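You operate a simulated robot arm through the tools that you are given. There is no shell and no other tool.

You are at the controls of a simulated robot arm. One attempt, no reset.

Task
Clear the red steps' tray, fold them against the rest and latch them.
Fine: cloth and brush go on the shelf of the rest; lift the spreader bar before folding; close the blue catch last.

Only the result counts: the job must be done as asked and must still hold three seconds after the hand-in. Knocking over, shifting, dropping, spilling or breaking anything else fails it. Flat cloth is picked up by pressing the open fingertips on it (5 to 10 N) and closing them slowly along it; thin cloth reads only 2 to 8 mm in the jaws.

Robot
A 6-joint arm with a two-finger gripper, fixed in place. Base frame: the origin is on the floor under the middle of its stand, x ahead of it, y to its left, z up. Readings come in mm, degrees, newtons and seconds.
With the tool pointing down near the work surface it reaches from about 220 to 960 mm from the base axis. Its first joint turns from -166.0 to 166.0 degrees. Payload 3.43 kg.
The tool frame sits at the grasp point between the pads (the TCP): z along the fingers, y along the line on which they close. The tips reach 20 mm beyond it. The gripper opens to 190 mm; its body begins 248 mm behind the TCP.
Orientation is told as [roll, pitch, yaw] about the base's x, y, z axes, in that order, counted from this pose: with the fingers straight down and closing along the base's y, the tool's x points along the base's -x, its y along +y and its z along -z.

Tools
- The arm moves only by the tool arm_command. Its argument "steps" is a list of rows, each an object of numbers (a shift or turn left out is 0, a gripper value left out holds the last): "x", "y", "z": the shift along the tool's x, y, z in units of 20 mm (1.0 is 20 mm); "rx", "ry", "rz": the turn, a rotation vector about the tool's x, y, z in units of 6 degrees (1.0 is 6 degrees). In form: [{"x": .., "y": .., "z": .., "rx": .., "ry": .., "rz": ..}, ...]. A call has 1 to 20 rows; each row shifts and turns the commanded pose from where the row before left it, along the tool's axes as they then stand. "claw" is the opening, from 0 (shut) to 1 (fully open), set as the call begins (left out, the last holds). A call with a number of a shift or a turn outside -1 to 1 is refused whole. Each row takes 0.2 s and may step no farther than 50 mm and 8.6 degrees from the row before; otherwise, or with a gripper value out of range, the whole call is refused. A pose out of reach is approached as far as the arm can. The call stops where the force on the tool passes 90 N (or 10 N more than at its start, if that is more) or the arm is blocked; 0.2 s more then pass. The fingers move at their own pace (about 153 mm/s each) and stop on an object; they squeeze with about 34 N. The grip force told is the motor's: it shows also when the fingers shut on nothing. Time passes only in rows, and 0.2 s behind the last, so rows that do not move let the fingers close. It gives the time, the measured TCP pose, the force on the tool (base axes), the opening and the grip force at its end, in the units of the frame above (readings bear some noise), with the torque about the TCP (base axes, N m) and any sound that the robot's microphone picked up.
- Cameras (640 x 400 px; columns grow to the right, rows downward): "scene" is fixed at [400.2, 649.8, 1537.1]; the picture's right is [-0.91, -0.43, 0.00], its down [-0.25, 0.53, -0.81] and it looks along [0.35, -0.73, -0.58] (base axes); focal length 214 px, centre (320, 200). "wrist" rides on the gripper at [70, -8, -288] in the tool frame; the picture's right is [0.12, 0.99, 0.00], its down [-0.96, 0.12, -0.25] and it looks along [-0.25, 0.03, 0.97] (tool axes); focal length 261 px, centre (320, 200). There is no depth. A picture from a camera that has moved, and an enlarged one, comes with that camera's place and axes in the base frame and with its lens.
- grab_frame(camera): a new picture of that camera. It takes no simulated time.
- move_column(by): moves the trunk up (or, below 0, down) by that many mm; the arm rides with it, the base frame stays. It gives what a move gives, with no picture.
- zoom(camera, box): a new picture of the part [left, top, right, bottom] of that camera's present view, enlarged. It takes no simulated time.
- hand_in(): hands the job in; it is judged then, once.

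Places have to be worked out from the pictures, the camera data and where the tool is seen. Open the gripper and draw the arm clear of the work before you hand the job in, unless the task says otherwise.

The tools are called after "Request:" by a JSON object that holds its "method" and its "body". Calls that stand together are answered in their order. arm_command: Moves the arm, as the interface text tells. Its arguments: {"type":"object","properties":{"steps":{"type":"array"},"claw":{"type":"number"}},"required":["steps"]} The other tools are called the same way: move_column (by) moves the trunk up or down; grab_frame (camera) takes a picture; zoom (camera, box) takes an enlarged picture of a part of a camera's view; hand_in () hands the job in.

At the start:

```text
time: 0.0
eef_pos: [605.9, -147.7, 1589.5]
ee_rot: [0.0, 0.0, 0.0]
contact_force: [-0.6, -0.2, 0.3]
wrist_torque: [-0.03, 0.01, 0.02]
opening: 189.7
grasp_force: 0.0
trunk travel left (down, up): [-375.0, 65.0]
```

scene: 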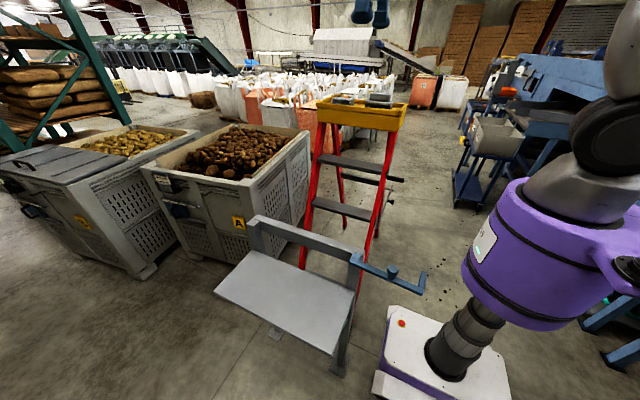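
wrist: 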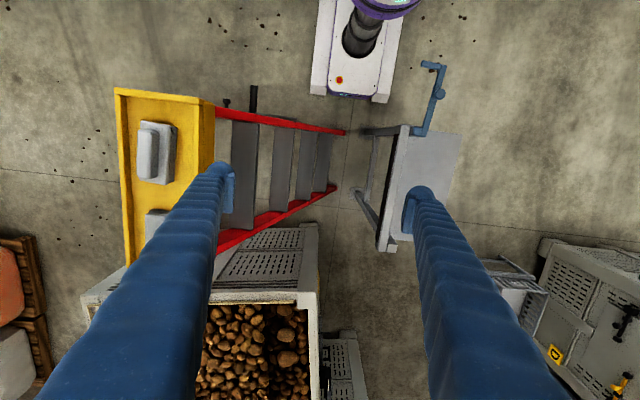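

I'll start by looking closer at the ladder, its tray and the rest with the blue catch before moving anything.

Request:
{"method": "zoom", "body": {"camera": "scene", "box": [280, 80, 440, 180]}}

Request:
{"method": "zoom", "body": {"camera": "scene", "box": [200, 180, 440, 380]}}

Request:
{"method": "zoom", "body": {"camera": "wrist", "box": [100, 60, 360, 260]}}

Request:
{"method": "zoom", "body": {"camera": "wrist", "box": [330, 40, 490, 260]}}

```text
4.00 times, centred on (360, 130) of scene
camera zoom: at [400.2, 649.8, 1537.1], right [-0.91, -0.43, 0.0], down [-0.25, 0.53, -0.81], along [0.35, -0.73, -0.58], focal length 858 px, centre (160, 480)
```

zoom: 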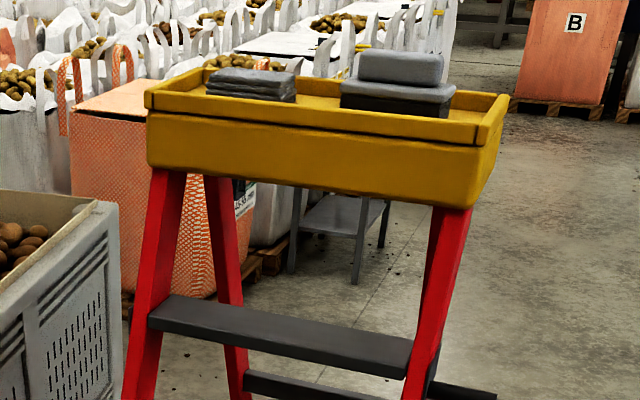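

```text
2.00 times, centred on (320, 280) of scene
camera zoom: at [400.2, 649.8, 1537.1], right [-0.91, -0.43, 0.0], down [-0.25, 0.53, -0.81], along [0.35, -0.73, -0.58], focal length 429 px, centre (320, 40)
```

zoom: 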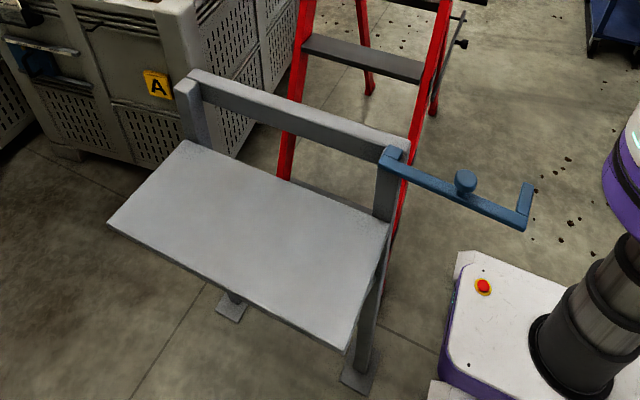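

```text
2.00 times, centred on (230, 160) of wrist
camera zoom: at [535.2, -158.1, 1877.4], right [-0.12, 0.99, 0.0], down [0.96, 0.12, 0.25], along [0.25, 0.03, -0.97], focal length 521 px, centre (500, 280)
```

zoom: 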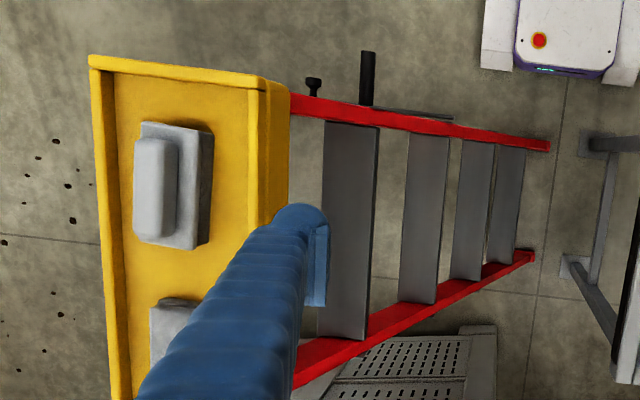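

```text
1.82 times, centred on (410, 150) of wrist
camera zoom: at [535.2, -158.1, 1877.4], right [-0.12, 0.99, 0.0], down [0.96, 0.12, 0.25], along [0.25, 0.03, -0.97], focal length 474 px, centre (156, 291)
```

zoom: 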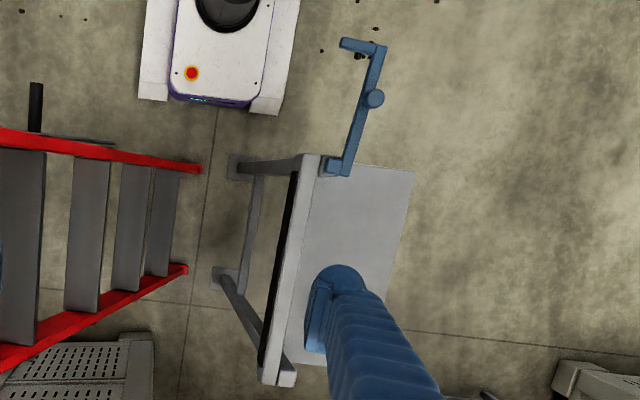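

The wrist and scene views agree: the tray's rim is at about z 1280, x 508–926, y −413 to −600. The brush is near (620, −503) and the cloth near (800, −520). I'll move the tool sideways at this safe height to look down on the tray.

Request:
{"method": "arm_command", "body": {"steps": [{"y": -1}, {"y": -1}, {"y": -1}, {"y": -1}, {"y": -1}, {"y": -1}, {"y": -1}, {"y": -1}, {"y": -1}, {"y": -1}, {"y": -1}, {"y": -1}, {"y": -1}, {"y": -1}, {"y": -1}], "claw": 1}}

Request:
{"method": "grab_frame", "body": {"camera": "wrist"}}

Request:
{"method": "grab_frame", "body": {"camera": "scene"}}

```text
time: 3.2
eef_pos: [607.3, -450.2, 1589.7]
ee_rot: [0.1, 0.1, 0.0]
contact_force: [0.4, 0.1, -0.2]
wrist_torque: [0.07, 0.02, -0.02]
opening: 190.0
grasp_force: 0.1
trunk travel left (down, up): [-375.0, 65.0]
```

```text
taken
camera wrist: at [536.5, -459.4, 1877.8], right [-0.12, 0.99, 0.0], down [0.96, 0.12, 0.25], along [0.24, 0.03, -0.97], focal length 261 px, centre (320, 200)
```

wrist: 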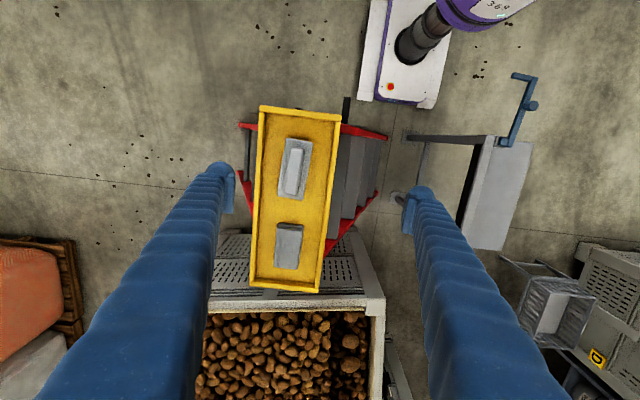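

```text
taken
```

scene: 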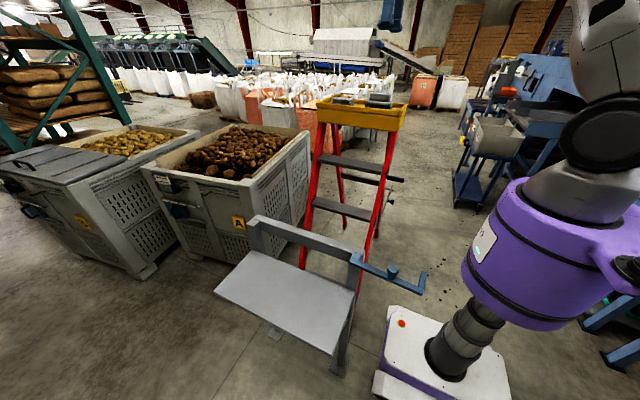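

Request:
{"method": "zoom", "body": {"camera": "wrist", "box": [225, 80, 385, 180]}}

Request:
{"method": "zoom", "body": {"camera": "wrist", "box": [225, 200, 385, 300]}}

Request:
{"method": "zoom", "body": {"camera": "scene", "box": [340, 140, 440, 210]}}

Request:
{"method": "zoom", "body": {"camera": "scene", "box": [330, 240, 440, 300]}}

```text
4.00 times, centred on (305, 130) of wrist
camera zoom: at [536.5, -459.4, 1877.8], right [-0.12, 0.99, 0.0], down [0.96, 0.12, 0.25], along [0.24, 0.03, -0.97], focal length 1043 px, centre (380, 480)
```

zoom: 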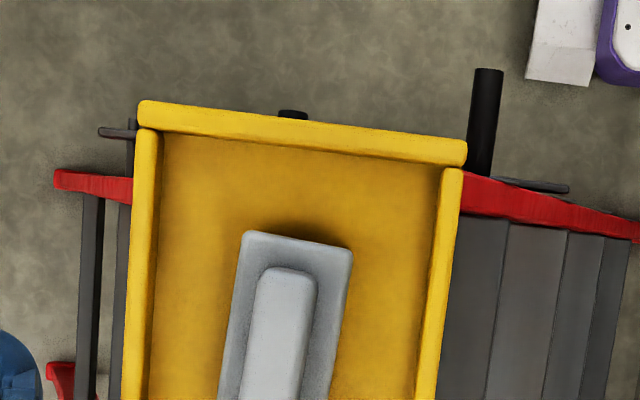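

```text
4.00 times, centred on (305, 250) of wrist
camera zoom: at [536.5, -459.4, 1877.8], right [-0.12, 0.99, 0.0], down [0.96, 0.12, 0.25], along [0.24, 0.03, -0.97], focal length 1043 px, centre (380, 0)
```

zoom: 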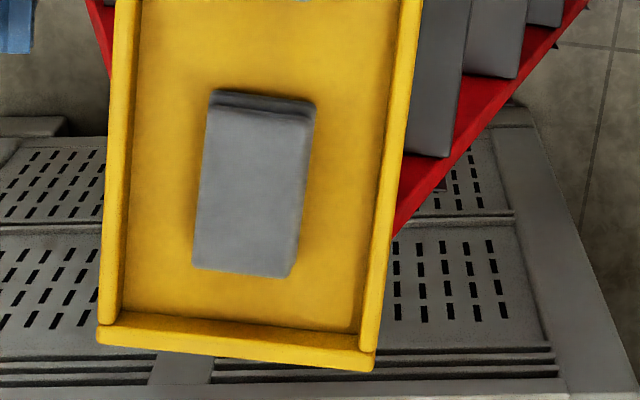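

```text
5.71 times, centred on (390, 175) of scene
camera zoom: at [400.2, 649.8, 1537.1], right [-0.91, -0.43, 0.0], down [-0.25, 0.53, -0.81], along [0.35, -0.73, -0.58], focal length 1226 px, centre (-80, 343)
```

zoom: 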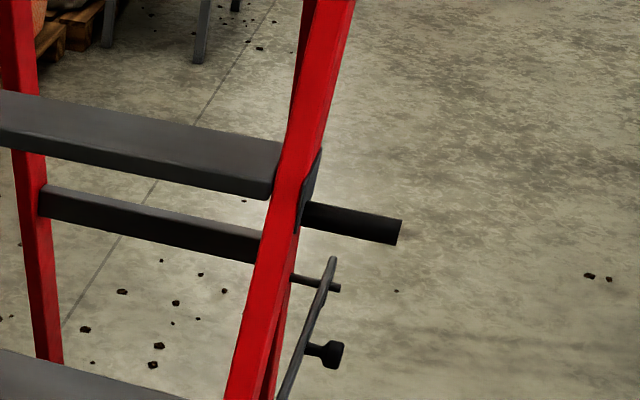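

```text
5.82 times, centred on (385, 270) of scene
camera zoom: at [400.2, 649.8, 1537.1], right [-0.91, -0.43, 0.0], down [-0.25, 0.53, -0.81], along [0.35, -0.73, -0.58], focal length 1248 px, centre (-58, -207)
```

zoom: 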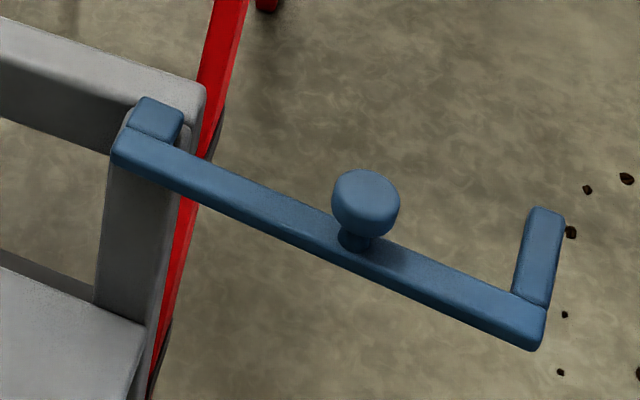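

The handle of the front frame is at about (418, −385, 987) and the spreader's knob near (460, −559, 723). The shelf is at z≈790, x 475–961, y 191–412. I'll zoom on the spreader and the tray items for more detail.

Request:
{"method": "zoom", "body": {"camera": "scene", "box": [345, 170, 415, 230]}}

Request:
{"method": "zoom", "body": {"camera": "scene", "box": [320, 85, 410, 135]}}

Request:
{"method": "zoom", "body": {"camera": "wrist", "box": [250, 120, 350, 220]}}

Request:
{"method": "zoom", "body": {"camera": "scene", "box": [280, 90, 420, 280]}}

```text
6.67 times, centred on (380, 200) of scene
camera zoom: at [400.2, 649.8, 1537.1], right [-0.91, -0.43, 0.0], down [-0.25, 0.53, -0.81], along [0.35, -0.73, -0.58], focal length 1430 px, centre (-80, 200)
```

zoom: 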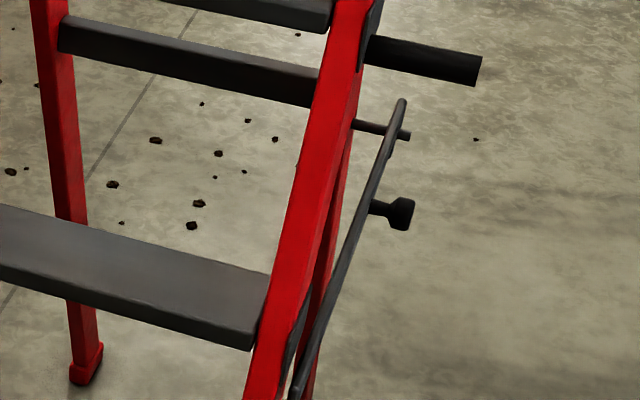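

```text
7.11 times, centred on (365, 110) of scene
camera zoom: at [400.2, 649.8, 1537.1], right [-0.91, -0.43, 0.0], down [-0.25, 0.53, -0.81], along [0.35, -0.73, -0.58], focal length 1525 px, centre (0, 840)
```

zoom: 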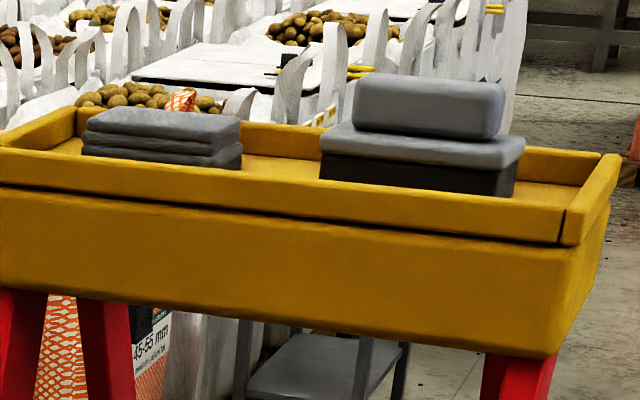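

```text
4.00 times, centred on (300, 170) of wrist
camera zoom: at [536.5, -459.4, 1877.8], right [-0.12, 0.99, 0.0], down [0.96, 0.12, 0.25], along [0.24, 0.03, -0.97], focal length 1043 px, centre (400, 320)
```

zoom: 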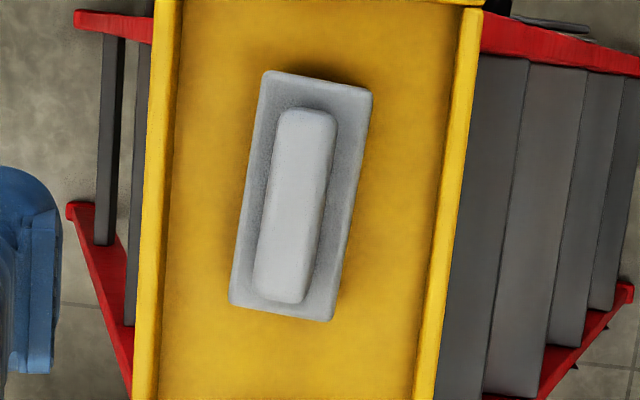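

```text
2.11 times, centred on (350, 185) of scene
camera zoom: at [400.2, 649.8, 1537.1], right [-0.91, -0.43, 0.0], down [-0.25, 0.53, -0.81], along [0.35, -0.73, -0.58], focal length 452 px, centre (257, 232)
```

zoom: 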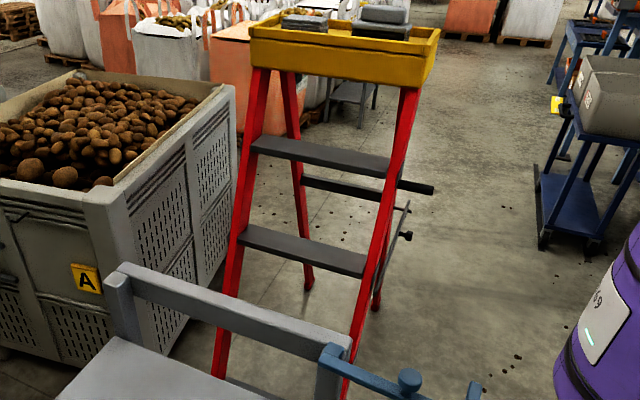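

The brush's handle looks about 30 mm wide and 103 mm long, roughly along base x, centred near (618, −506), with its top around z 1355. I'll narrow the fingers so they clear the tray's rims and come over the brush to z≈1450 for a closer look.

Request:
{"method": "arm_command", "body": {"steps": [{"x": -0.53, "y": -0.93}, {"y": -0.93}, {"y": -0.93}, {"z": 1}, {"z": 1}, {"z": 1}, {"z": 1}, {"z": 1}, {"z": 1}, {"z": 1}], "claw": 0.4}}

Request:
{"method": "grab_frame", "body": {"camera": "wrist"}}

Request:
{"method": "zoom", "body": {"camera": "scene", "box": [320, 50, 430, 120]}}

```text
time: 5.4
eef_pos: [617.4, -505.3, 1448.9]
ee_rot: [0.0, 0.0, 0.0]
contact_force: [-0.5, -0.4, 0.4]
wrist_torque: [0.04, 0.03, 0.01]
opening: 76.0
grasp_force: 0.0
trunk travel left (down, up): [-375.0, 65.0]
```

```text
taken
camera wrist: at [545.3, -514.2, 1737.3], right [-0.12, 0.99, 0.0], down [0.96, 0.12, 0.25], along [0.24, 0.03, -0.97], focal length 261 px, centre (320, 200)
```

wrist: 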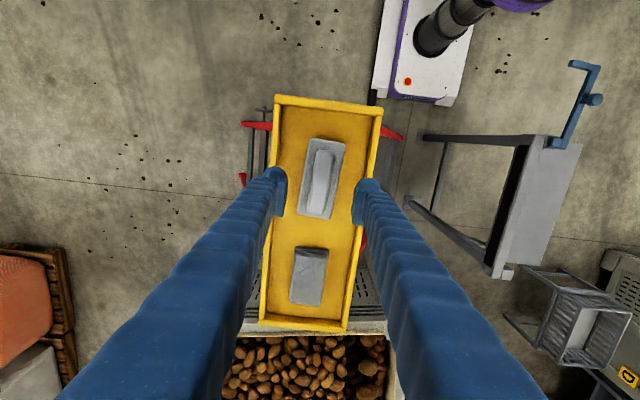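

```text
5.71 times, centred on (375, 85) of scene
camera zoom: at [400.2, 649.8, 1537.1], right [-0.91, -0.43, 0.0], down [-0.25, 0.53, -0.81], along [0.35, -0.73, -0.58], focal length 1226 px, centre (6, 857)
```

zoom: 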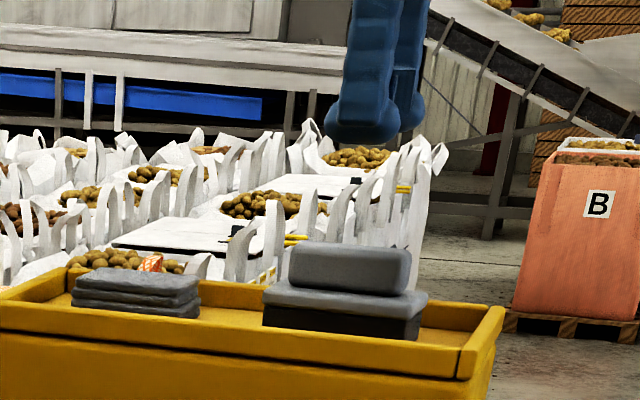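

The fingers straddle the brush line. I'll zoom in on the brush to check its centre and yaw.

Request:
{"method": "zoom", "body": {"camera": "wrist", "box": [260, 130, 380, 230]}}

Request:
{"method": "zoom", "body": {"camera": "wrist", "box": [250, 230, 370, 330]}}

```text
4.00 times, centred on (320, 180) of wrist
camera zoom: at [545.3, -514.2, 1737.3], right [-0.12, 0.99, 0.0], down [0.96, 0.12, 0.25], along [0.24, 0.03, -0.97], focal length 1043 px, centre (320, 280)
```

zoom: 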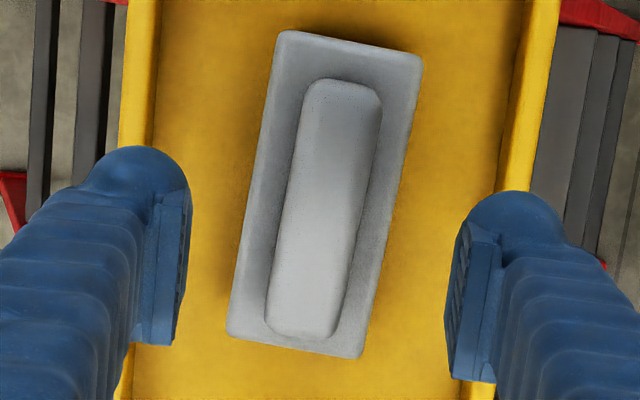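

```text
4.00 times, centred on (310, 280) of wrist
camera zoom: at [545.3, -514.2, 1737.3], right [-0.12, 0.99, 0.0], down [0.96, 0.12, 0.25], along [0.24, 0.03, -0.97], focal length 1043 px, centre (360, -120)
```

zoom: 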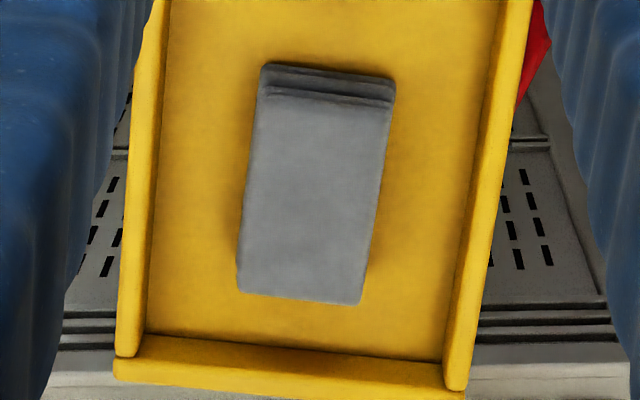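

The brush handle is centred at about (615, −505), turned −2.4°. I'll turn to match and descend to z≈1343, so the tips stop just above the plate under the handle.

Request:
{"method": "arm_command", "body": {"steps": [{"rz": 0.4, "x": 0.1}, {"z": 1}, {"z": 1}, {"z": 1}, {"z": 1}, {"z": 0.8}, {"z": 0.4}]}}

Request:
{"method": "zoom", "body": {"camera": "wrist", "box": [260, 130, 380, 230]}}

Request:
{"method": "zoom", "body": {"camera": "scene", "box": [340, 65, 420, 125]}}

```text
time: 7.0
eef_pos: [615.0, -504.0, 1346.7]
ee_rot: [0.0, 0.0, -2.4]
contact_force: [0.3, -0.5, -0.3]
wrist_torque: [0.0, 0.0, 0.02]
opening: 76.1
grasp_force: 0.0
trunk travel left (down, up): [-375.0, 65.0]
```

```text
4.00 times, centred on (320, 180) of wrist
camera zoom: at [543.0, -511.3, 1633.6], right [-0.08, 1.0, 0.0], down [0.97, 0.07, 0.25], along [0.25, 0.02, -0.97], focal length 1043 px, centre (320, 280)
```

zoom: 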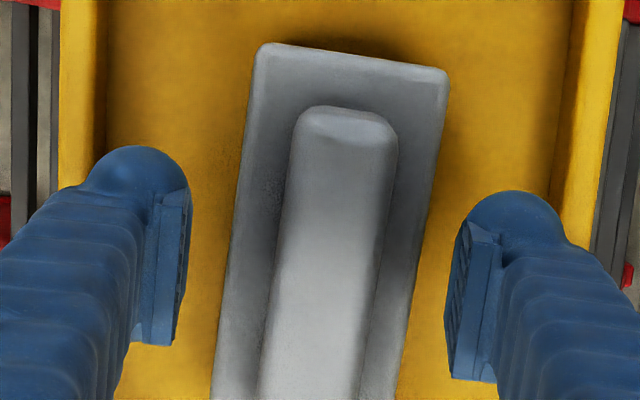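

```text
6.67 times, centred on (380, 95) of scene
camera zoom: at [400.2, 649.8, 1537.1], right [-0.91, -0.43, 0.0], down [-0.25, 0.53, -0.81], along [0.35, -0.73, -0.58], focal length 1430 px, centre (-80, 900)
```

zoom: 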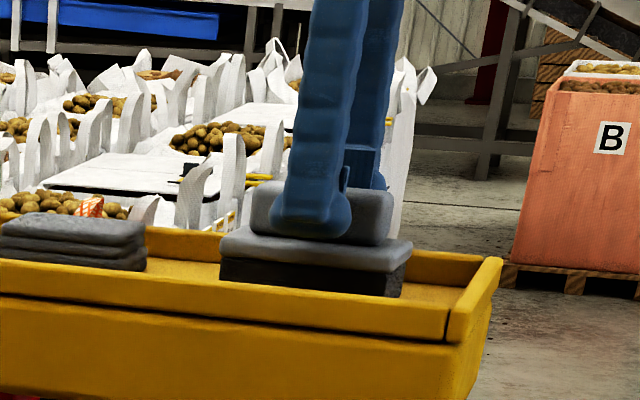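

The tips are beside the handle just above the plate, with no contact force. I'll close on it.

Request:
{"method": "arm_command", "body": {"steps": [{}, {}, {}, {}], "claw": 0}}

Request:
{"method": "zoom", "body": {"camera": "wrist", "box": [240, 110, 400, 240]}}

```text
time: 8.0
eef_pos: [614.6, -505.2, 1346.1]
ee_rot: [0.0, 0.1, -2.4]
contact_force: [0.0, -0.3, -0.6]
wrist_torque: [-0.01, 0.02, -0.03]
opening: 29.0
grasp_force: 33.9
trunk travel left (down, up): [-375.0, 65.0]
```

```text
3.08 times, centred on (320, 175) of wrist
camera zoom: at [543.2, -511.3, 1633.7], right [-0.08, 1.0, 0.0], down [0.97, 0.07, 0.25], along [0.25, 0.02, -0.97], focal length 802 px, centre (320, 277)
```

zoom: 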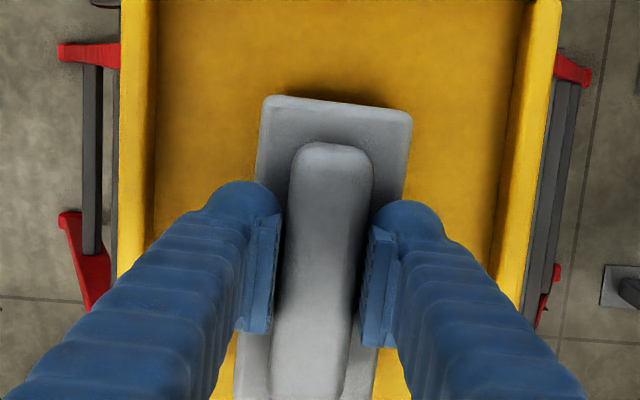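

The grip holds the handle at 29 mm. I'll lift the brush straight up clear of the rim.

Request:
{"method": "arm_command", "body": {"steps": [{"z": -0.4}, {"z": -0.6}, {"z": -1}, {"z": -1}, {"z": -1}, {"z": -1}, {"z": -1}, {"z": -1}, {"z": -1}]}}

Request:
{"method": "grab_frame", "body": {"camera": "wrist"}}

Request:
{"method": "zoom", "body": {"camera": "scene", "box": [310, 30, 430, 130]}}

```text
time: 10.0
eef_pos: [613.1, -504.8, 1506.2]
ee_rot: [-0.1, 0.0, -2.5]
contact_force: [-0.3, 0.1, -1.0]
wrist_torque: [0.01, -0.01, 0.0]
opening: 28.5
grasp_force: 34.0
trunk travel left (down, up): [-375.0, 65.0]
```

```text
taken
camera wrist: at [541.9, -511.7, 1794.1], right [-0.08, 1.0, 0.0], down [0.97, 0.07, 0.25], along [0.25, 0.02, -0.97], focal length 261 px, centre (320, 200)
```

wrist: 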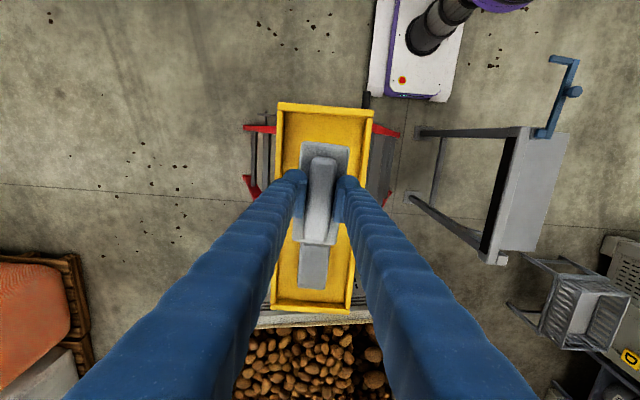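

```text
4.00 times, centred on (370, 80) of scene
camera zoom: at [400.2, 649.8, 1537.1], right [-0.91, -0.43, 0.0], down [-0.25, 0.53, -0.81], along [0.35, -0.73, -0.58], focal length 858 px, centre (120, 680)
```

zoom: 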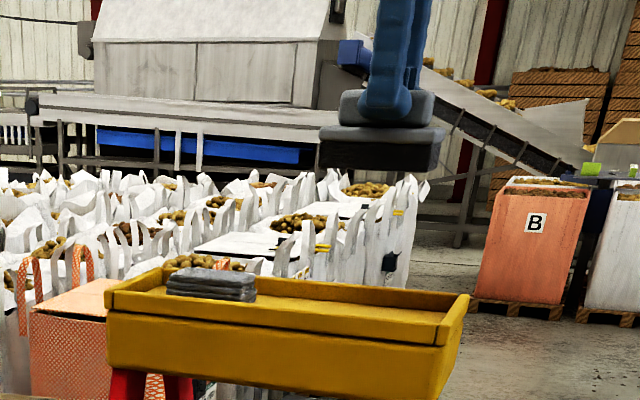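

The brush is held well, its bottom about 68 mm below the TCP. I'll carry it across toward the shelf at height.

Request:
{"method": "arm_command", "body": {"steps": [{"rz": -0.4, "y": 1}, {"y": 1}, {"y": 1}, {"y": 1}, {"y": 1}, {"y": 1}, {"y": 1}, {"y": 1}, {"y": 1}, {"y": 1}, {"y": 1}, {"y": 1}, {"y": 1}, {"y": 1}, {"y": 1}, {"y": 1}, {"y": 1}, {"y": 1}, {"y": 1}, {"y": 1}]}}

Request:
{"method": "arm_command", "body": {"steps": [{"y": 1}, {"y": 1}, {"y": 1}, {"y": 1}, {"y": 1, "z": 0.8}, {"y": 1, "z": 0.8}, {"y": 1, "z": 0.8}, {"y": 1, "z": 0.8}, {"y": 1, "z": 0.8}, {"y": 1, "z": 0.8}, {"y": 1, "z": 0.8}, {"y": 1, "z": 0.8}, {"y": 1, "z": 0.8}, {"y": 1, "z": 0.8}, {"y": 1, "z": 0.8}, {"y": 1, "z": 0.8}, {"y": 1, "z": 0.8}, {"y": 1, "z": 0.8}, {"y": 1, "z": 0.8}, {"y": 1, "z": 0.8}]}}

Request:
{"method": "grab_frame", "body": {"camera": "wrist"}}

Request:
{"method": "grab_frame", "body": {"camera": "scene"}}

```text
time: 14.2
eef_pos: [615.0, -102.7, 1506.3]
ee_rot: [0.0, 0.1, 0.1]
contact_force: [0.3, 0.3, -2.0]
wrist_torque: [-0.03, -0.04, 0.0]
opening: 28.8
grasp_force: 34.0
trunk travel left (down, up): [-375.0, 65.0]
```

```text
time: 18.4
eef_pos: [617.0, 297.2, 1247.9]
ee_rot: [0.0, 0.1, 0.0]
contact_force: [0.5, -0.3, -2.4]
wrist_torque: [-0.04, 0.06, 0.02]
opening: 28.7
grasp_force: 34.0
trunk travel left (down, up): [-375.0, 65.0]
```

```text
taken
camera wrist: at [545.9, 286.1, 1536.1], right [-0.12, 0.99, 0.0], down [0.96, 0.12, 0.25], along [0.24, 0.03, -0.97], focal length 261 px, centre (320, 200)
```

wrist: 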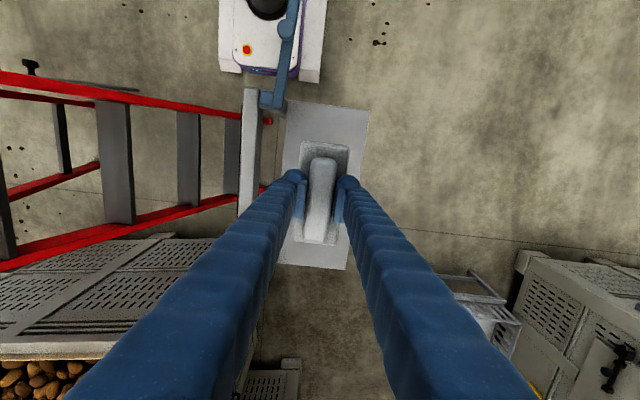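

```text
taken
```

scene: 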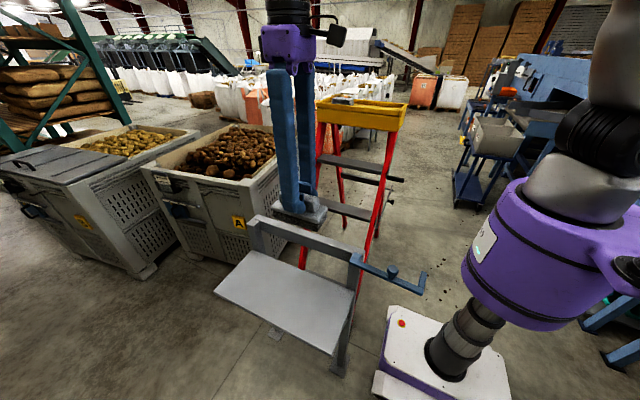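

The shelf spans about x 467–946, y 185–415. I'll bring the brush to x≈565, y≈300 and go down to about 50 mm above it.

Request:
{"method": "arm_command", "body": {"steps": [{"x": 0.9, "z": 1}, {"x": 0.9, "z": 1}, {"x": 0.8, "z": 1}, {"z": 1}, {"z": 1}, {"z": 1}, {"z": 1}, {"z": 1}, {"z": 1}, {"z": 1}, {"z": 1}, {"z": 1}, {"z": 1}, {"z": 1}, {"z": 1}, {"z": 1}, {"z": 1}]}}

Request:
{"method": "grab_frame", "body": {"camera": "wrist"}}

Request:
{"method": "zoom", "body": {"camera": "scene", "box": [200, 180, 440, 380]}}

```text
time: 22.0
eef_pos: [565.1, 296.0, 908.6]
ee_rot: [0.0, 0.1, 0.0]
contact_force: [-0.6, -0.4, -2.0]
wrist_torque: [-0.02, 0.07, 0.0]
opening: 28.9
grasp_force: 34.0
trunk travel left (down, up): [-375.0, 65.0]
```

```text
taken
camera wrist: at [493.8, 286.0, 1196.8], right [-0.12, 0.99, 0.0], down [0.96, 0.12, 0.25], along [0.24, 0.03, -0.97], focal length 261 px, centre (320, 200)
```

wrist: 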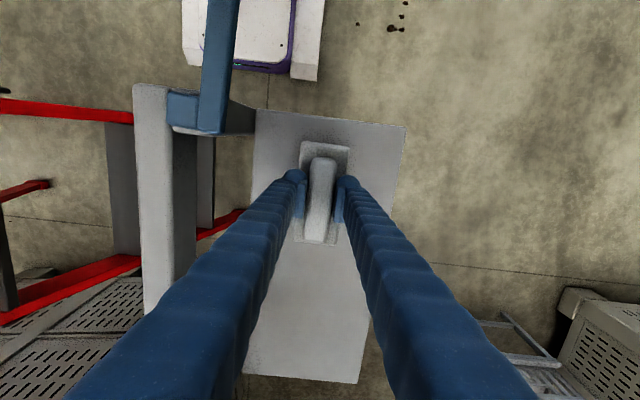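

```text
2.00 times, centred on (320, 280) of scene
camera zoom: at [400.2, 649.8, 1537.1], right [-0.91, -0.43, 0.0], down [-0.25, 0.53, -0.81], along [0.35, -0.73, -0.58], focal length 429 px, centre (320, 40)
```

zoom: 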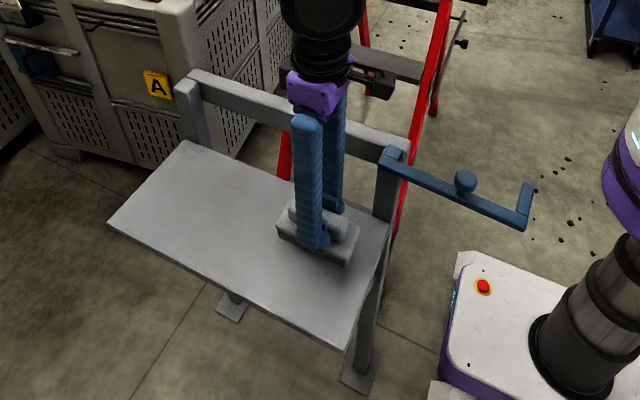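

The shelf height checks out at z≈790, so the brush's bottom is now roughly 50 mm above it. I'll descend most of the way, then take small steps until contact.

Request:
{"method": "arm_command", "body": {"steps": [{"z": 0.8}, {"z": 0.6}, {"z": 0.4}, {"z": 0.2}]}}

Request:
{"method": "zoom", "body": {"camera": "scene", "box": [280, 240, 360, 320]}}

```text
time: 23.0
eef_pos: [563.7, 296.9, 869.5]
ee_rot: [0.0, 0.0, 0.1]
contact_force: [-0.2, 0.3, -1.8]
wrist_torque: [-0.01, -0.02, -0.02]
opening: 28.7
grasp_force: 34.0
trunk travel left (down, up): [-375.0, 65.0]
```

```text
5.00 times, centred on (320, 280) of scene
camera zoom: at [400.2, 649.8, 1537.1], right [-0.91, -0.43, 0.0], down [-0.25, 0.53, -0.81], along [0.35, -0.73, -0.58], focal length 1072 px, centre (320, -200)
```

zoom: 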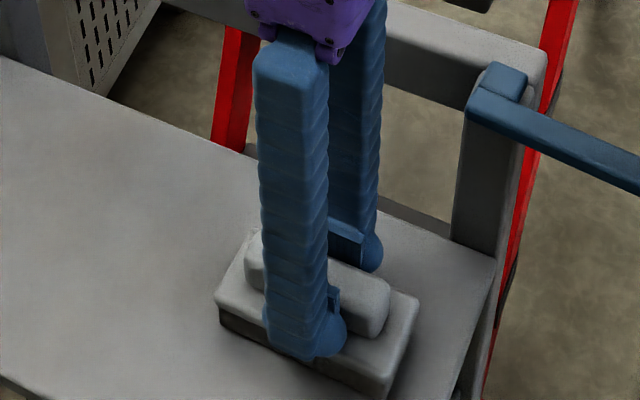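

No contact yet (force about −1.8 N, the brush's own weight). I'll continue down in small steps.

Request:
{"method": "arm_command", "body": {"steps": [{"z": 0.15}, {"z": 0.1}, {}]}}

```text
time: 23.8
eef_pos: [562.7, 295.9, 866.6]
ee_rot: [0.1, -0.2, 0.0]
contact_force: [-2.5, 3.5, 31.3]
wrist_torque: [0.06, 0.09, -0.01]
opening: 28.8
grasp_force: 34.0
trunk travel left (down, up): [-375.0, 65.0]
```

The brush has reached the shelf (31 N upward). I'll ease off about a millimetre and then open the fingers.

Request:
{"method": "arm_command", "body": {"steps": [{"z": -0.06}, {}]}}

Request:
{"method": "arm_command", "body": {"steps": [{}, {}, {}], "claw": 0.4}}

Request:
{"method": "zoom", "body": {"camera": "scene", "box": [280, 240, 360, 320]}}

Request:
{"method": "grab_frame", "body": {"camera": "wrist"}}

```text
time: 24.4
eef_pos: [563.9, 294.1, 866.7]
ee_rot: [0.0, 0.0, 0.0]
contact_force: [0.9, 3.3, 19.2]
wrist_torque: [0.11, -0.36, -0.02]
opening: 28.6
grasp_force: 34.9
trunk travel left (down, up): [-375.0, 65.0]
```

```text
time: 25.2
eef_pos: [563.7, 295.0, 866.4]
ee_rot: [0.0, 0.0, 0.0]
contact_force: [-0.3, -0.5, -0.6]
wrist_torque: [0.01, 0.0, -0.02]
opening: 76.0
grasp_force: 0.1
trunk travel left (down, up): [-375.0, 65.0]
```

```text
5.00 times, centred on (320, 280) of scene
camera zoom: at [400.2, 649.8, 1537.1], right [-0.91, -0.43, 0.0], down [-0.25, 0.53, -0.81], along [0.35, -0.73, -0.58], focal length 1072 px, centre (320, -200)
```

zoom: 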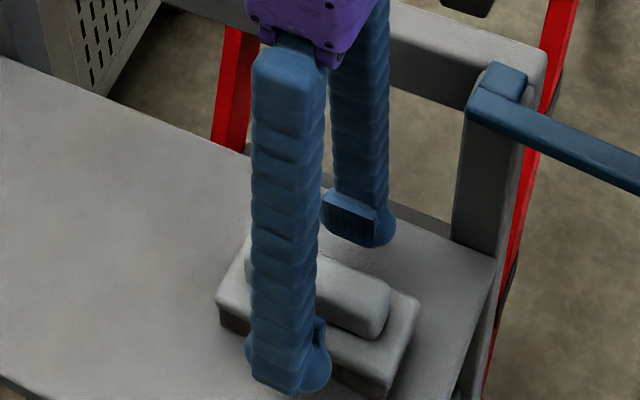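

```text
taken
camera wrist: at [492.3, 285.9, 1153.8], right [-0.12, 0.99, 0.0], down [0.96, 0.12, 0.25], along [0.24, 0.03, -0.97], focal length 261 px, centre (320, 200)
```

wrist: 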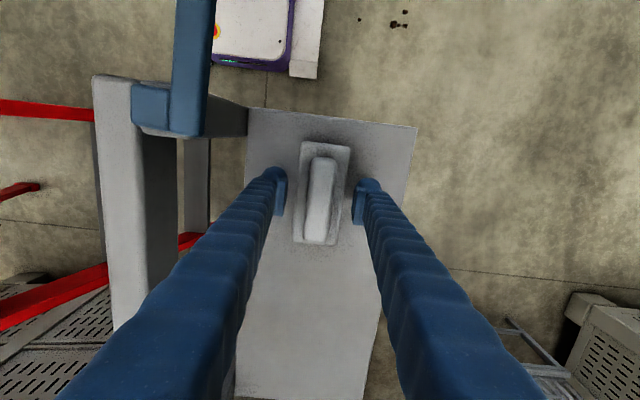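

The brush stands free on the shelf. I'll lift straight up, then travel back toward the cloth, which I judge at x 741–858, y −533 to −474 with its top near z 1305.

Request:
{"method": "arm_command", "body": {"steps": [{"z": -0.5}, {"z": -1}, {"z": -1}, {"z": -1}, {"z": -1}, {"z": -1}, {"z": -1}, {"z": -1}, {"z": -1}, {"z": -1}, {"z": -1}, {"z": -1}, {"z": -1}, {"z": -1}, {"z": -1}, {"z": -1}, {"z": -1}, {"z": -1}, {"z": -1}, {"z": -1}]}}

Request:
{"method": "arm_command", "body": {"steps": [{"y": -1, "z": -1}, {"y": -1, "z": -1}, {"y": -1, "z": -1}, {"y": -1, "z": -1}, {"y": -1, "z": -1}, {"y": -1, "z": -1}, {"y": -1, "z": -1}, {"y": -1, "z": -1}, {"y": -1, "z": -1}, {"y": -1, "z": -1}, {"y": -1}, {"y": -1}, {"y": -1}, {"y": -1}, {"y": -1}, {"y": -1}, {"y": -1}, {"y": -1}, {"y": -1}, {"y": -1}]}}

Request:
{"method": "arm_command", "body": {"steps": [{"y": -1, "x": -0.5}, {"y": -1, "x": -0.5}, {"y": -1, "x": -0.5}, {"y": -1, "x": -0.5}, {"y": -1, "x": -0.5}, {"y": -1, "x": -0.5}, {"y": -1, "x": -0.5}, {"y": -1, "x": -0.5}, {"y": -1, "x": -0.5}, {"y": -1, "x": -0.5}, {"y": -1, "x": -0.5}, {"y": -1, "x": -0.5}, {"y": -1, "x": -0.5}, {"y": -1, "x": -0.5}, {"y": -1, "x": -0.5}, {"y": -1, "x": -0.5}, {"y": -1, "x": -0.5}, {"y": -1, "x": -0.5}, {"y": -1, "x": -0.5}, {"y": -1, "x": -0.5}]}}

Request:
{"method": "grab_frame", "body": {"camera": "wrist"}}

Request:
{"method": "grab_frame", "body": {"camera": "scene"}}

```text
time: 29.4
eef_pos: [562.9, 294.3, 1258.1]
ee_rot: [0.0, 0.0, 0.0]
contact_force: [-0.8, -0.1, -0.6]
wrist_torque: [0.0, -0.03, 0.01]
opening: 75.7
grasp_force: 0.1
trunk travel left (down, up): [-375.0, 65.0]
```

```text
time: 33.6
eef_pos: [565.0, -104.1, 1455.9]
ee_rot: [0.1, 0.0, 0.1]
contact_force: [-0.5, 0.7, 0.0]
wrist_torque: [0.01, 0.03, 0.01]
opening: 75.8
grasp_force: 0.0
trunk travel left (down, up): [-375.0, 65.0]
```

```text
time: 37.8
eef_pos: [762.7, -504.4, 1447.0]
ee_rot: [0.0, 0.1, 0.0]
contact_force: [-0.3, -0.2, 0.0]
wrist_torque: [0.0, 0.04, -0.03]
opening: 76.0
grasp_force: 0.0
out of reach, approached as far as the arm can: row 20
trunk travel left (down, up): [-375.0, 65.0]
```

```text
taken
camera wrist: at [692.0, -513.7, 1734.1], right [-0.12, 0.99, 0.0], down [0.96, 0.12, 0.25], along [0.24, 0.03, -0.97], focal length 261 px, centre (320, 200)
```

wrist: 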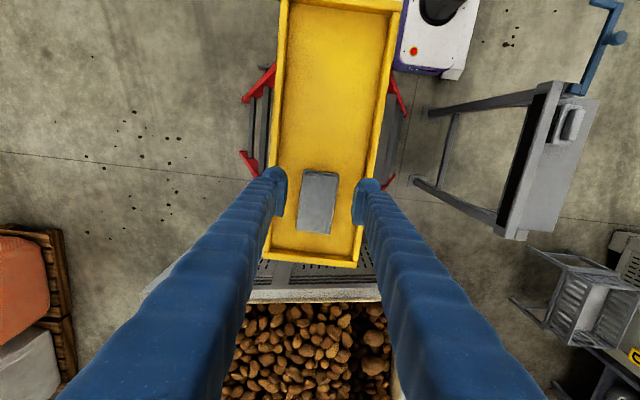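

```text
taken
```

scene: 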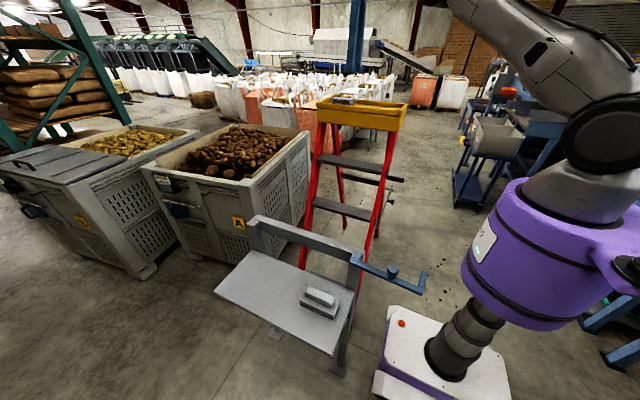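

At this height the arm reaches only r≈914. The cloth's centre is at about (805, −504) with a width of 59 mm. Lower down the reach is longer, so I'll descend first and then extend above the cloth.

Request:
{"method": "arm_command", "body": {"steps": [{"z": 1}, {"z": 1}, {"z": 1}, {"x": -0.5}, {"x": -0.5}, {"x": -0.5}, {"x": -0.5}]}}

Request:
{"method": "zoom", "body": {"camera": "wrist", "box": [240, 120, 400, 240]}}

Request:
{"method": "zoom", "body": {"camera": "scene", "box": [310, 65, 410, 125]}}

```text
time: 39.4
eef_pos: [802.7, -504.4, 1386.6]
ee_rot: [0.0, 0.0, 0.0]
contact_force: [-0.3, -0.8, -0.5]
wrist_torque: [0.03, 0.08, 0.01]
opening: 76.2
grasp_force: 0.0
trunk travel left (down, up): [-375.0, 65.0]
```

```text
3.33 times, centred on (320, 180) of wrist
camera zoom: at [730.9, -512.5, 1674.2], right [-0.12, 0.99, 0.0], down [0.96, 0.12, 0.25], along [0.24, 0.03, -0.97], focal length 869 px, centre (320, 267)
```

zoom: 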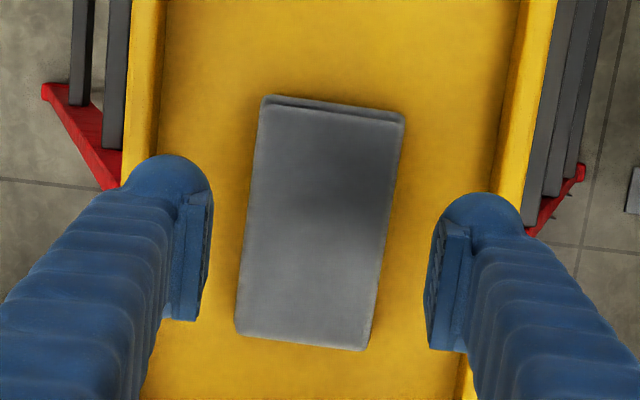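

```text
6.40 times, centred on (360, 95) of scene
camera zoom: at [400.2, 649.8, 1537.1], right [-0.91, -0.43, 0.0], down [-0.25, 0.53, -0.81], along [0.35, -0.73, -0.58], focal length 1373 px, centre (64, 872)
```

zoom: 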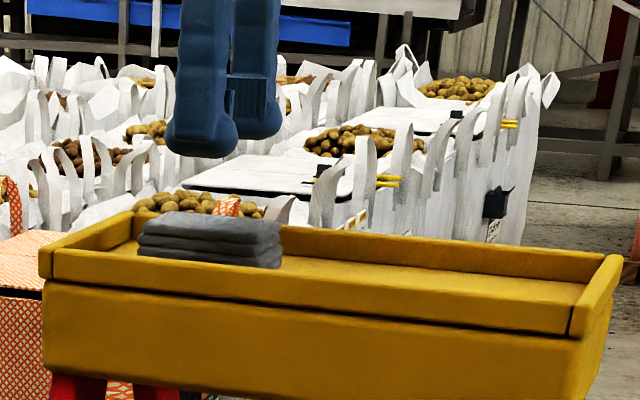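

I'm now centred over the cloth. I'll match its small yaw and descend to z≈1312 to check the fingertips against the stack.

Request:
{"method": "arm_command", "body": {"steps": [{"rz": 0.25, "z": 0.8}, {"z": 0.8}, {"z": 0.8}, {"z": 0.8}, {"z": 0.55}]}}

Request:
{"method": "zoom", "body": {"camera": "wrist", "box": [240, 120, 400, 240]}}

Request:
{"method": "zoom", "body": {"camera": "scene", "box": [310, 75, 380, 125]}}

```text
time: 40.6
eef_pos: [800.4, -503.2, 1311.3]
ee_rot: [0.1, 0.1, -1.5]
contact_force: [-0.4, 0.7, 0.3]
wrist_torque: [-0.02, -0.01, -0.02]
opening: 75.9
grasp_force: 0.1
trunk travel left (down, up): [-375.0, 65.0]
```

```text
3.33 times, centred on (320, 180) of wrist
camera zoom: at [730.3, -511.1, 1599.6], right [-0.09, 1.0, 0.0], down [0.97, 0.09, 0.25], along [0.24, 0.02, -0.97], focal length 869 px, centre (320, 267)
```

zoom: 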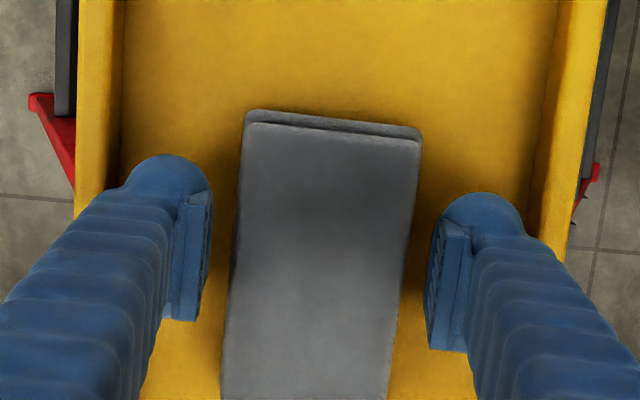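

```text
8.00 times, centred on (345, 100) of scene
camera zoom: at [400.2, 649.8, 1537.1], right [-0.91, -0.43, 0.0], down [-0.25, 0.53, -0.81], along [0.35, -0.73, -0.58], focal length 1716 px, centre (120, 1000)
```

zoom: 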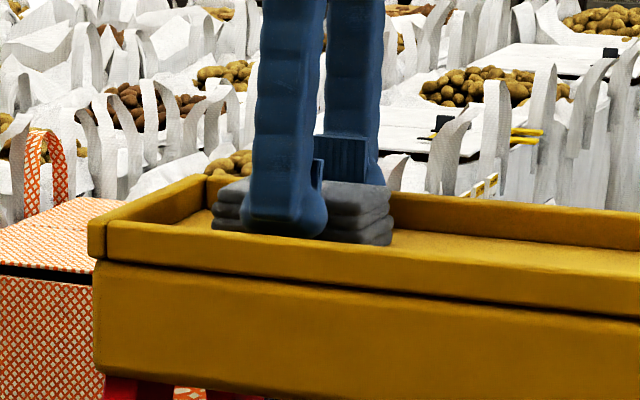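

The tips are beside the stack, and its bottom layer reaches slightly lower. I'll go down 4 mm more and close slowly on its sides.

Request:
{"method": "arm_command", "body": {"steps": [{"z": 0.2, "x": -0.15}, {}], "claw": 0.36}}

Request:
{"method": "arm_command", "body": {"steps": [{}, {}, {}, {}], "claw": 0.28}}

Request:
{"method": "zoom", "body": {"camera": "wrist", "box": [240, 120, 400, 240]}}

```text
time: 41.2
eef_pos: [805.1, -503.1, 1309.4]
ee_rot: [0.1, -0.1, -1.5]
contact_force: [-0.3, -0.1, 0.0]
wrist_torque: [-0.01, -0.02, -0.01]
opening: 68.6
grasp_force: 0.2
trunk travel left (down, up): [-375.0, 65.0]
```

```text
time: 42.2
eef_pos: [804.5, -503.8, 1309.3]
ee_rot: [0.0, 0.0, -1.5]
contact_force: [-0.6, -0.5, 3.0]
wrist_torque: [0.06, 0.03, 0.01]
opening: 63.4
grasp_force: 34.3
trunk travel left (down, up): [-375.0, 65.0]
```

```text
3.33 times, centred on (320, 180) of wrist
camera zoom: at [733.1, -511.0, 1597.1], right [-0.09, 1.0, 0.0], down [0.96, 0.09, 0.25], along [0.25, 0.02, -0.97], focal length 869 px, centre (320, 267)
```

zoom: 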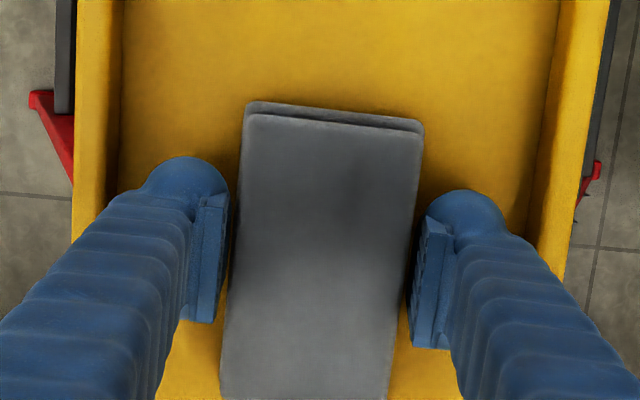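

The fingers hold the stack firmly at 63.4 mm with 34 N. I'll lift it straight up, then draw in while rising so the arm stays in reach.

Request:
{"method": "arm_command", "body": {"steps": [{"z": -0.4}, {"z": -0.6}, {"z": -1}, {"z": -1}, {"z": -0.8, "x": 0.8}, {"z": -0.8, "x": 0.8}, {"z": -0.8, "x": 0.8}, {"z": -0.8, "x": 0.8}, {"z": -0.8, "x": 0.8}]}}

Request:
{"method": "grab_frame", "body": {"camera": "wrist"}}

Request:
{"method": "zoom", "body": {"camera": "scene", "box": [310, 45, 410, 125]}}

```text
time: 44.2
eef_pos: [723.1, -502.0, 1450.3]
ee_rot: [0.1, 0.0, -1.5]
contact_force: [-1.3, -0.4, -0.4]
wrist_torque: [0.01, -0.1, 0.01]
opening: 63.8
grasp_force: 33.5
trunk travel left (down, up): [-375.0, 65.0]
```

```text
taken
camera wrist: at [651.4, -509.7, 1738.4], right [-0.09, 1.0, 0.0], down [0.96, 0.09, 0.25], along [0.25, 0.02, -0.97], focal length 261 px, centre (320, 200)
```

wrist: 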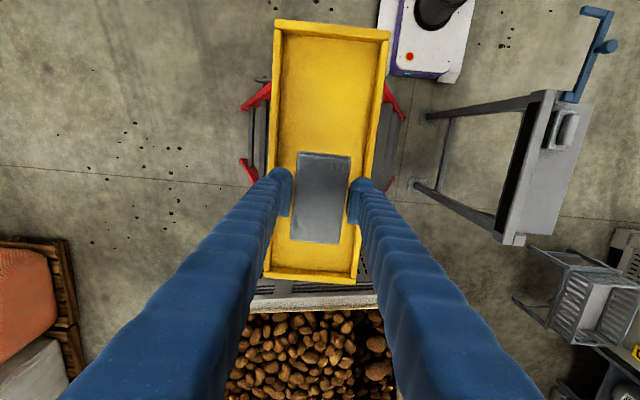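

```text
5.00 times, centred on (360, 85) of scene
camera zoom: at [400.2, 649.8, 1537.1], right [-0.91, -0.43, 0.0], down [-0.25, 0.53, -0.81], along [0.35, -0.73, -0.58], focal length 1072 px, centre (120, 775)
```

zoom: 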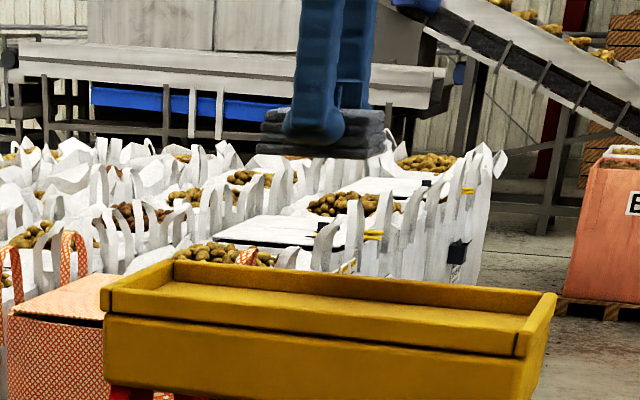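

The cloth is firmly held and the tray is empty. I'll carry it across at this height to x≈723, y≈300, beyond the brush on the shelf.

Request:
{"method": "arm_command", "body": {"steps": [{"rz": -0.25, "y": 1}, {"y": 1}, {"y": 1}, {"y": 1}, {"y": 1}, {"y": 1}, {"y": 1}, {"y": 1}, {"y": 1}, {"y": 1}, {"y": 1}, {"y": 1}, {"y": 1}, {"y": 1}, {"y": 1}, {"y": 1}, {"y": 1}, {"y": 1}, {"y": 1}, {"y": 1}]}}

Request:
{"method": "arm_command", "body": {"steps": [{"y": 1}, {"y": 1}, {"y": 1}, {"y": 1}, {"y": 1, "z": 0.8}, {"y": 1, "z": 0.8}, {"y": 1, "z": 0.8}, {"y": 1, "z": 0.8}, {"y": 1, "z": 0.8}, {"y": 1, "z": 0.8}, {"y": 1, "z": 0.8}, {"y": 1, "z": 0.8}, {"y": 1, "z": 0.8}, {"y": 1, "z": 0.8}, {"y": 1, "z": 0.8}, {"y": 1, "z": 0.8}, {"y": 1, "z": 0.8}, {"y": 1, "z": 0.8}, {"y": 1, "z": 0.8}, {"y": 1, "z": 0.8}]}}

Request:
{"method": "grab_frame", "body": {"camera": "wrist"}}

Request:
{"method": "grab_frame", "body": {"camera": "scene"}}

```text
time: 48.4
eef_pos: [725.9, -98.1, 1450.7]
ee_rot: [0.0, 0.0, 0.1]
contact_force: [0.5, 1.1, -0.1]
wrist_torque: [-0.03, 0.02, 0.01]
opening: 63.7
grasp_force: 34.1
trunk travel left (down, up): [-375.0, 65.0]
```

```text
time: 52.6
eef_pos: [724.2, 303.0, 1193.6]
ee_rot: [-0.1, 0.1, 0.0]
contact_force: [0.2, -0.2, -0.9]
wrist_torque: [-0.06, 0.02, -0.02]
opening: 63.6
grasp_force: 34.0
trunk travel left (down, up): [-375.0, 65.0]
```

```text
taken
camera wrist: at [653.5, 292.0, 1481.4], right [-0.12, 0.99, 0.0], down [0.96, 0.12, 0.25], along [0.24, 0.03, -0.97], focal length 261 px, centre (320, 200)
```

wrist: 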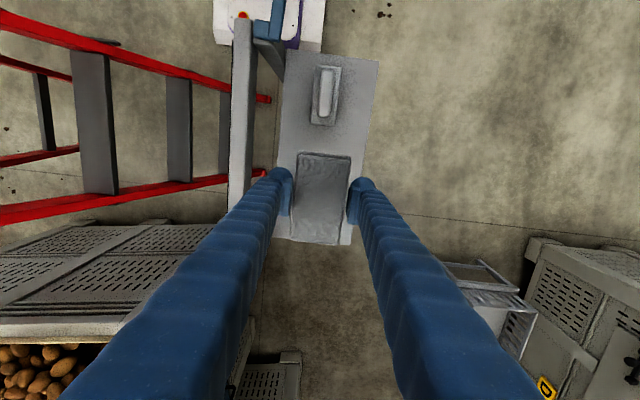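

```text
taken
```

scene: 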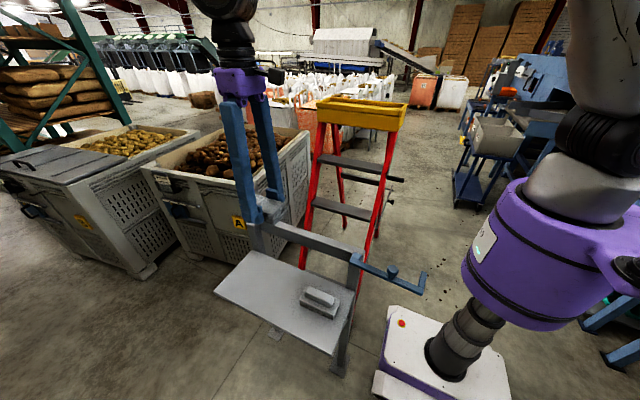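

Everything is in line. I'll descend toward the shelf, leaving a margin of about 40 mm.

Request:
{"method": "arm_command", "body": {"steps": [{"z": 1}, {"z": 1}, {"z": 1}, {"z": 1}, {"z": 1}, {"z": 1}, {"z": 1}, {"z": 1}, {"z": 1}, {"z": 1}, {"z": 1}, {"z": 1}, {"z": 1}, {"z": 1}, {"z": 1}, {"z": 1}]}}

Request:
{"method": "zoom", "body": {"camera": "scene", "box": [230, 220, 370, 320]}}

Request:
{"method": "grab_frame", "body": {"camera": "wrist"}}

```text
time: 56.0
eef_pos: [724.1, 299.3, 873.8]
ee_rot: [-0.1, 0.1, -0.1]
contact_force: [-1.1, 0.0, -0.6]
wrist_torque: [-0.03, 0.01, -0.01]
opening: 63.6
grasp_force: 34.4
trunk travel left (down, up): [-375.0, 65.0]
```

```text
4.00 times, centred on (300, 270) of scene
camera zoom: at [400.2, 649.8, 1537.1], right [-0.91, -0.43, 0.0], down [-0.25, 0.53, -0.81], along [0.35, -0.73, -0.58], focal length 858 px, centre (400, -80)
```

zoom: 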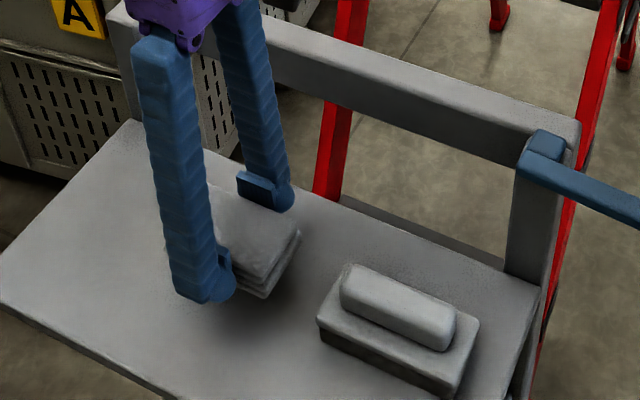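

```text
taken
camera wrist: at [653.4, 290.1, 1161.2], right [-0.12, 0.99, 0.0], down [0.96, 0.12, 0.25], along [0.24, 0.03, -0.97], focal length 261 px, centre (320, 200)
```

wrist: 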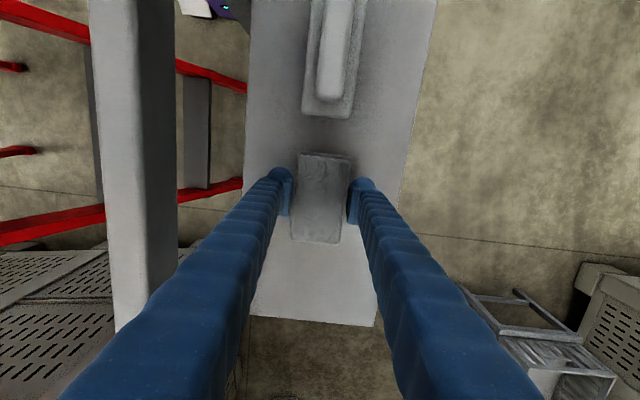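

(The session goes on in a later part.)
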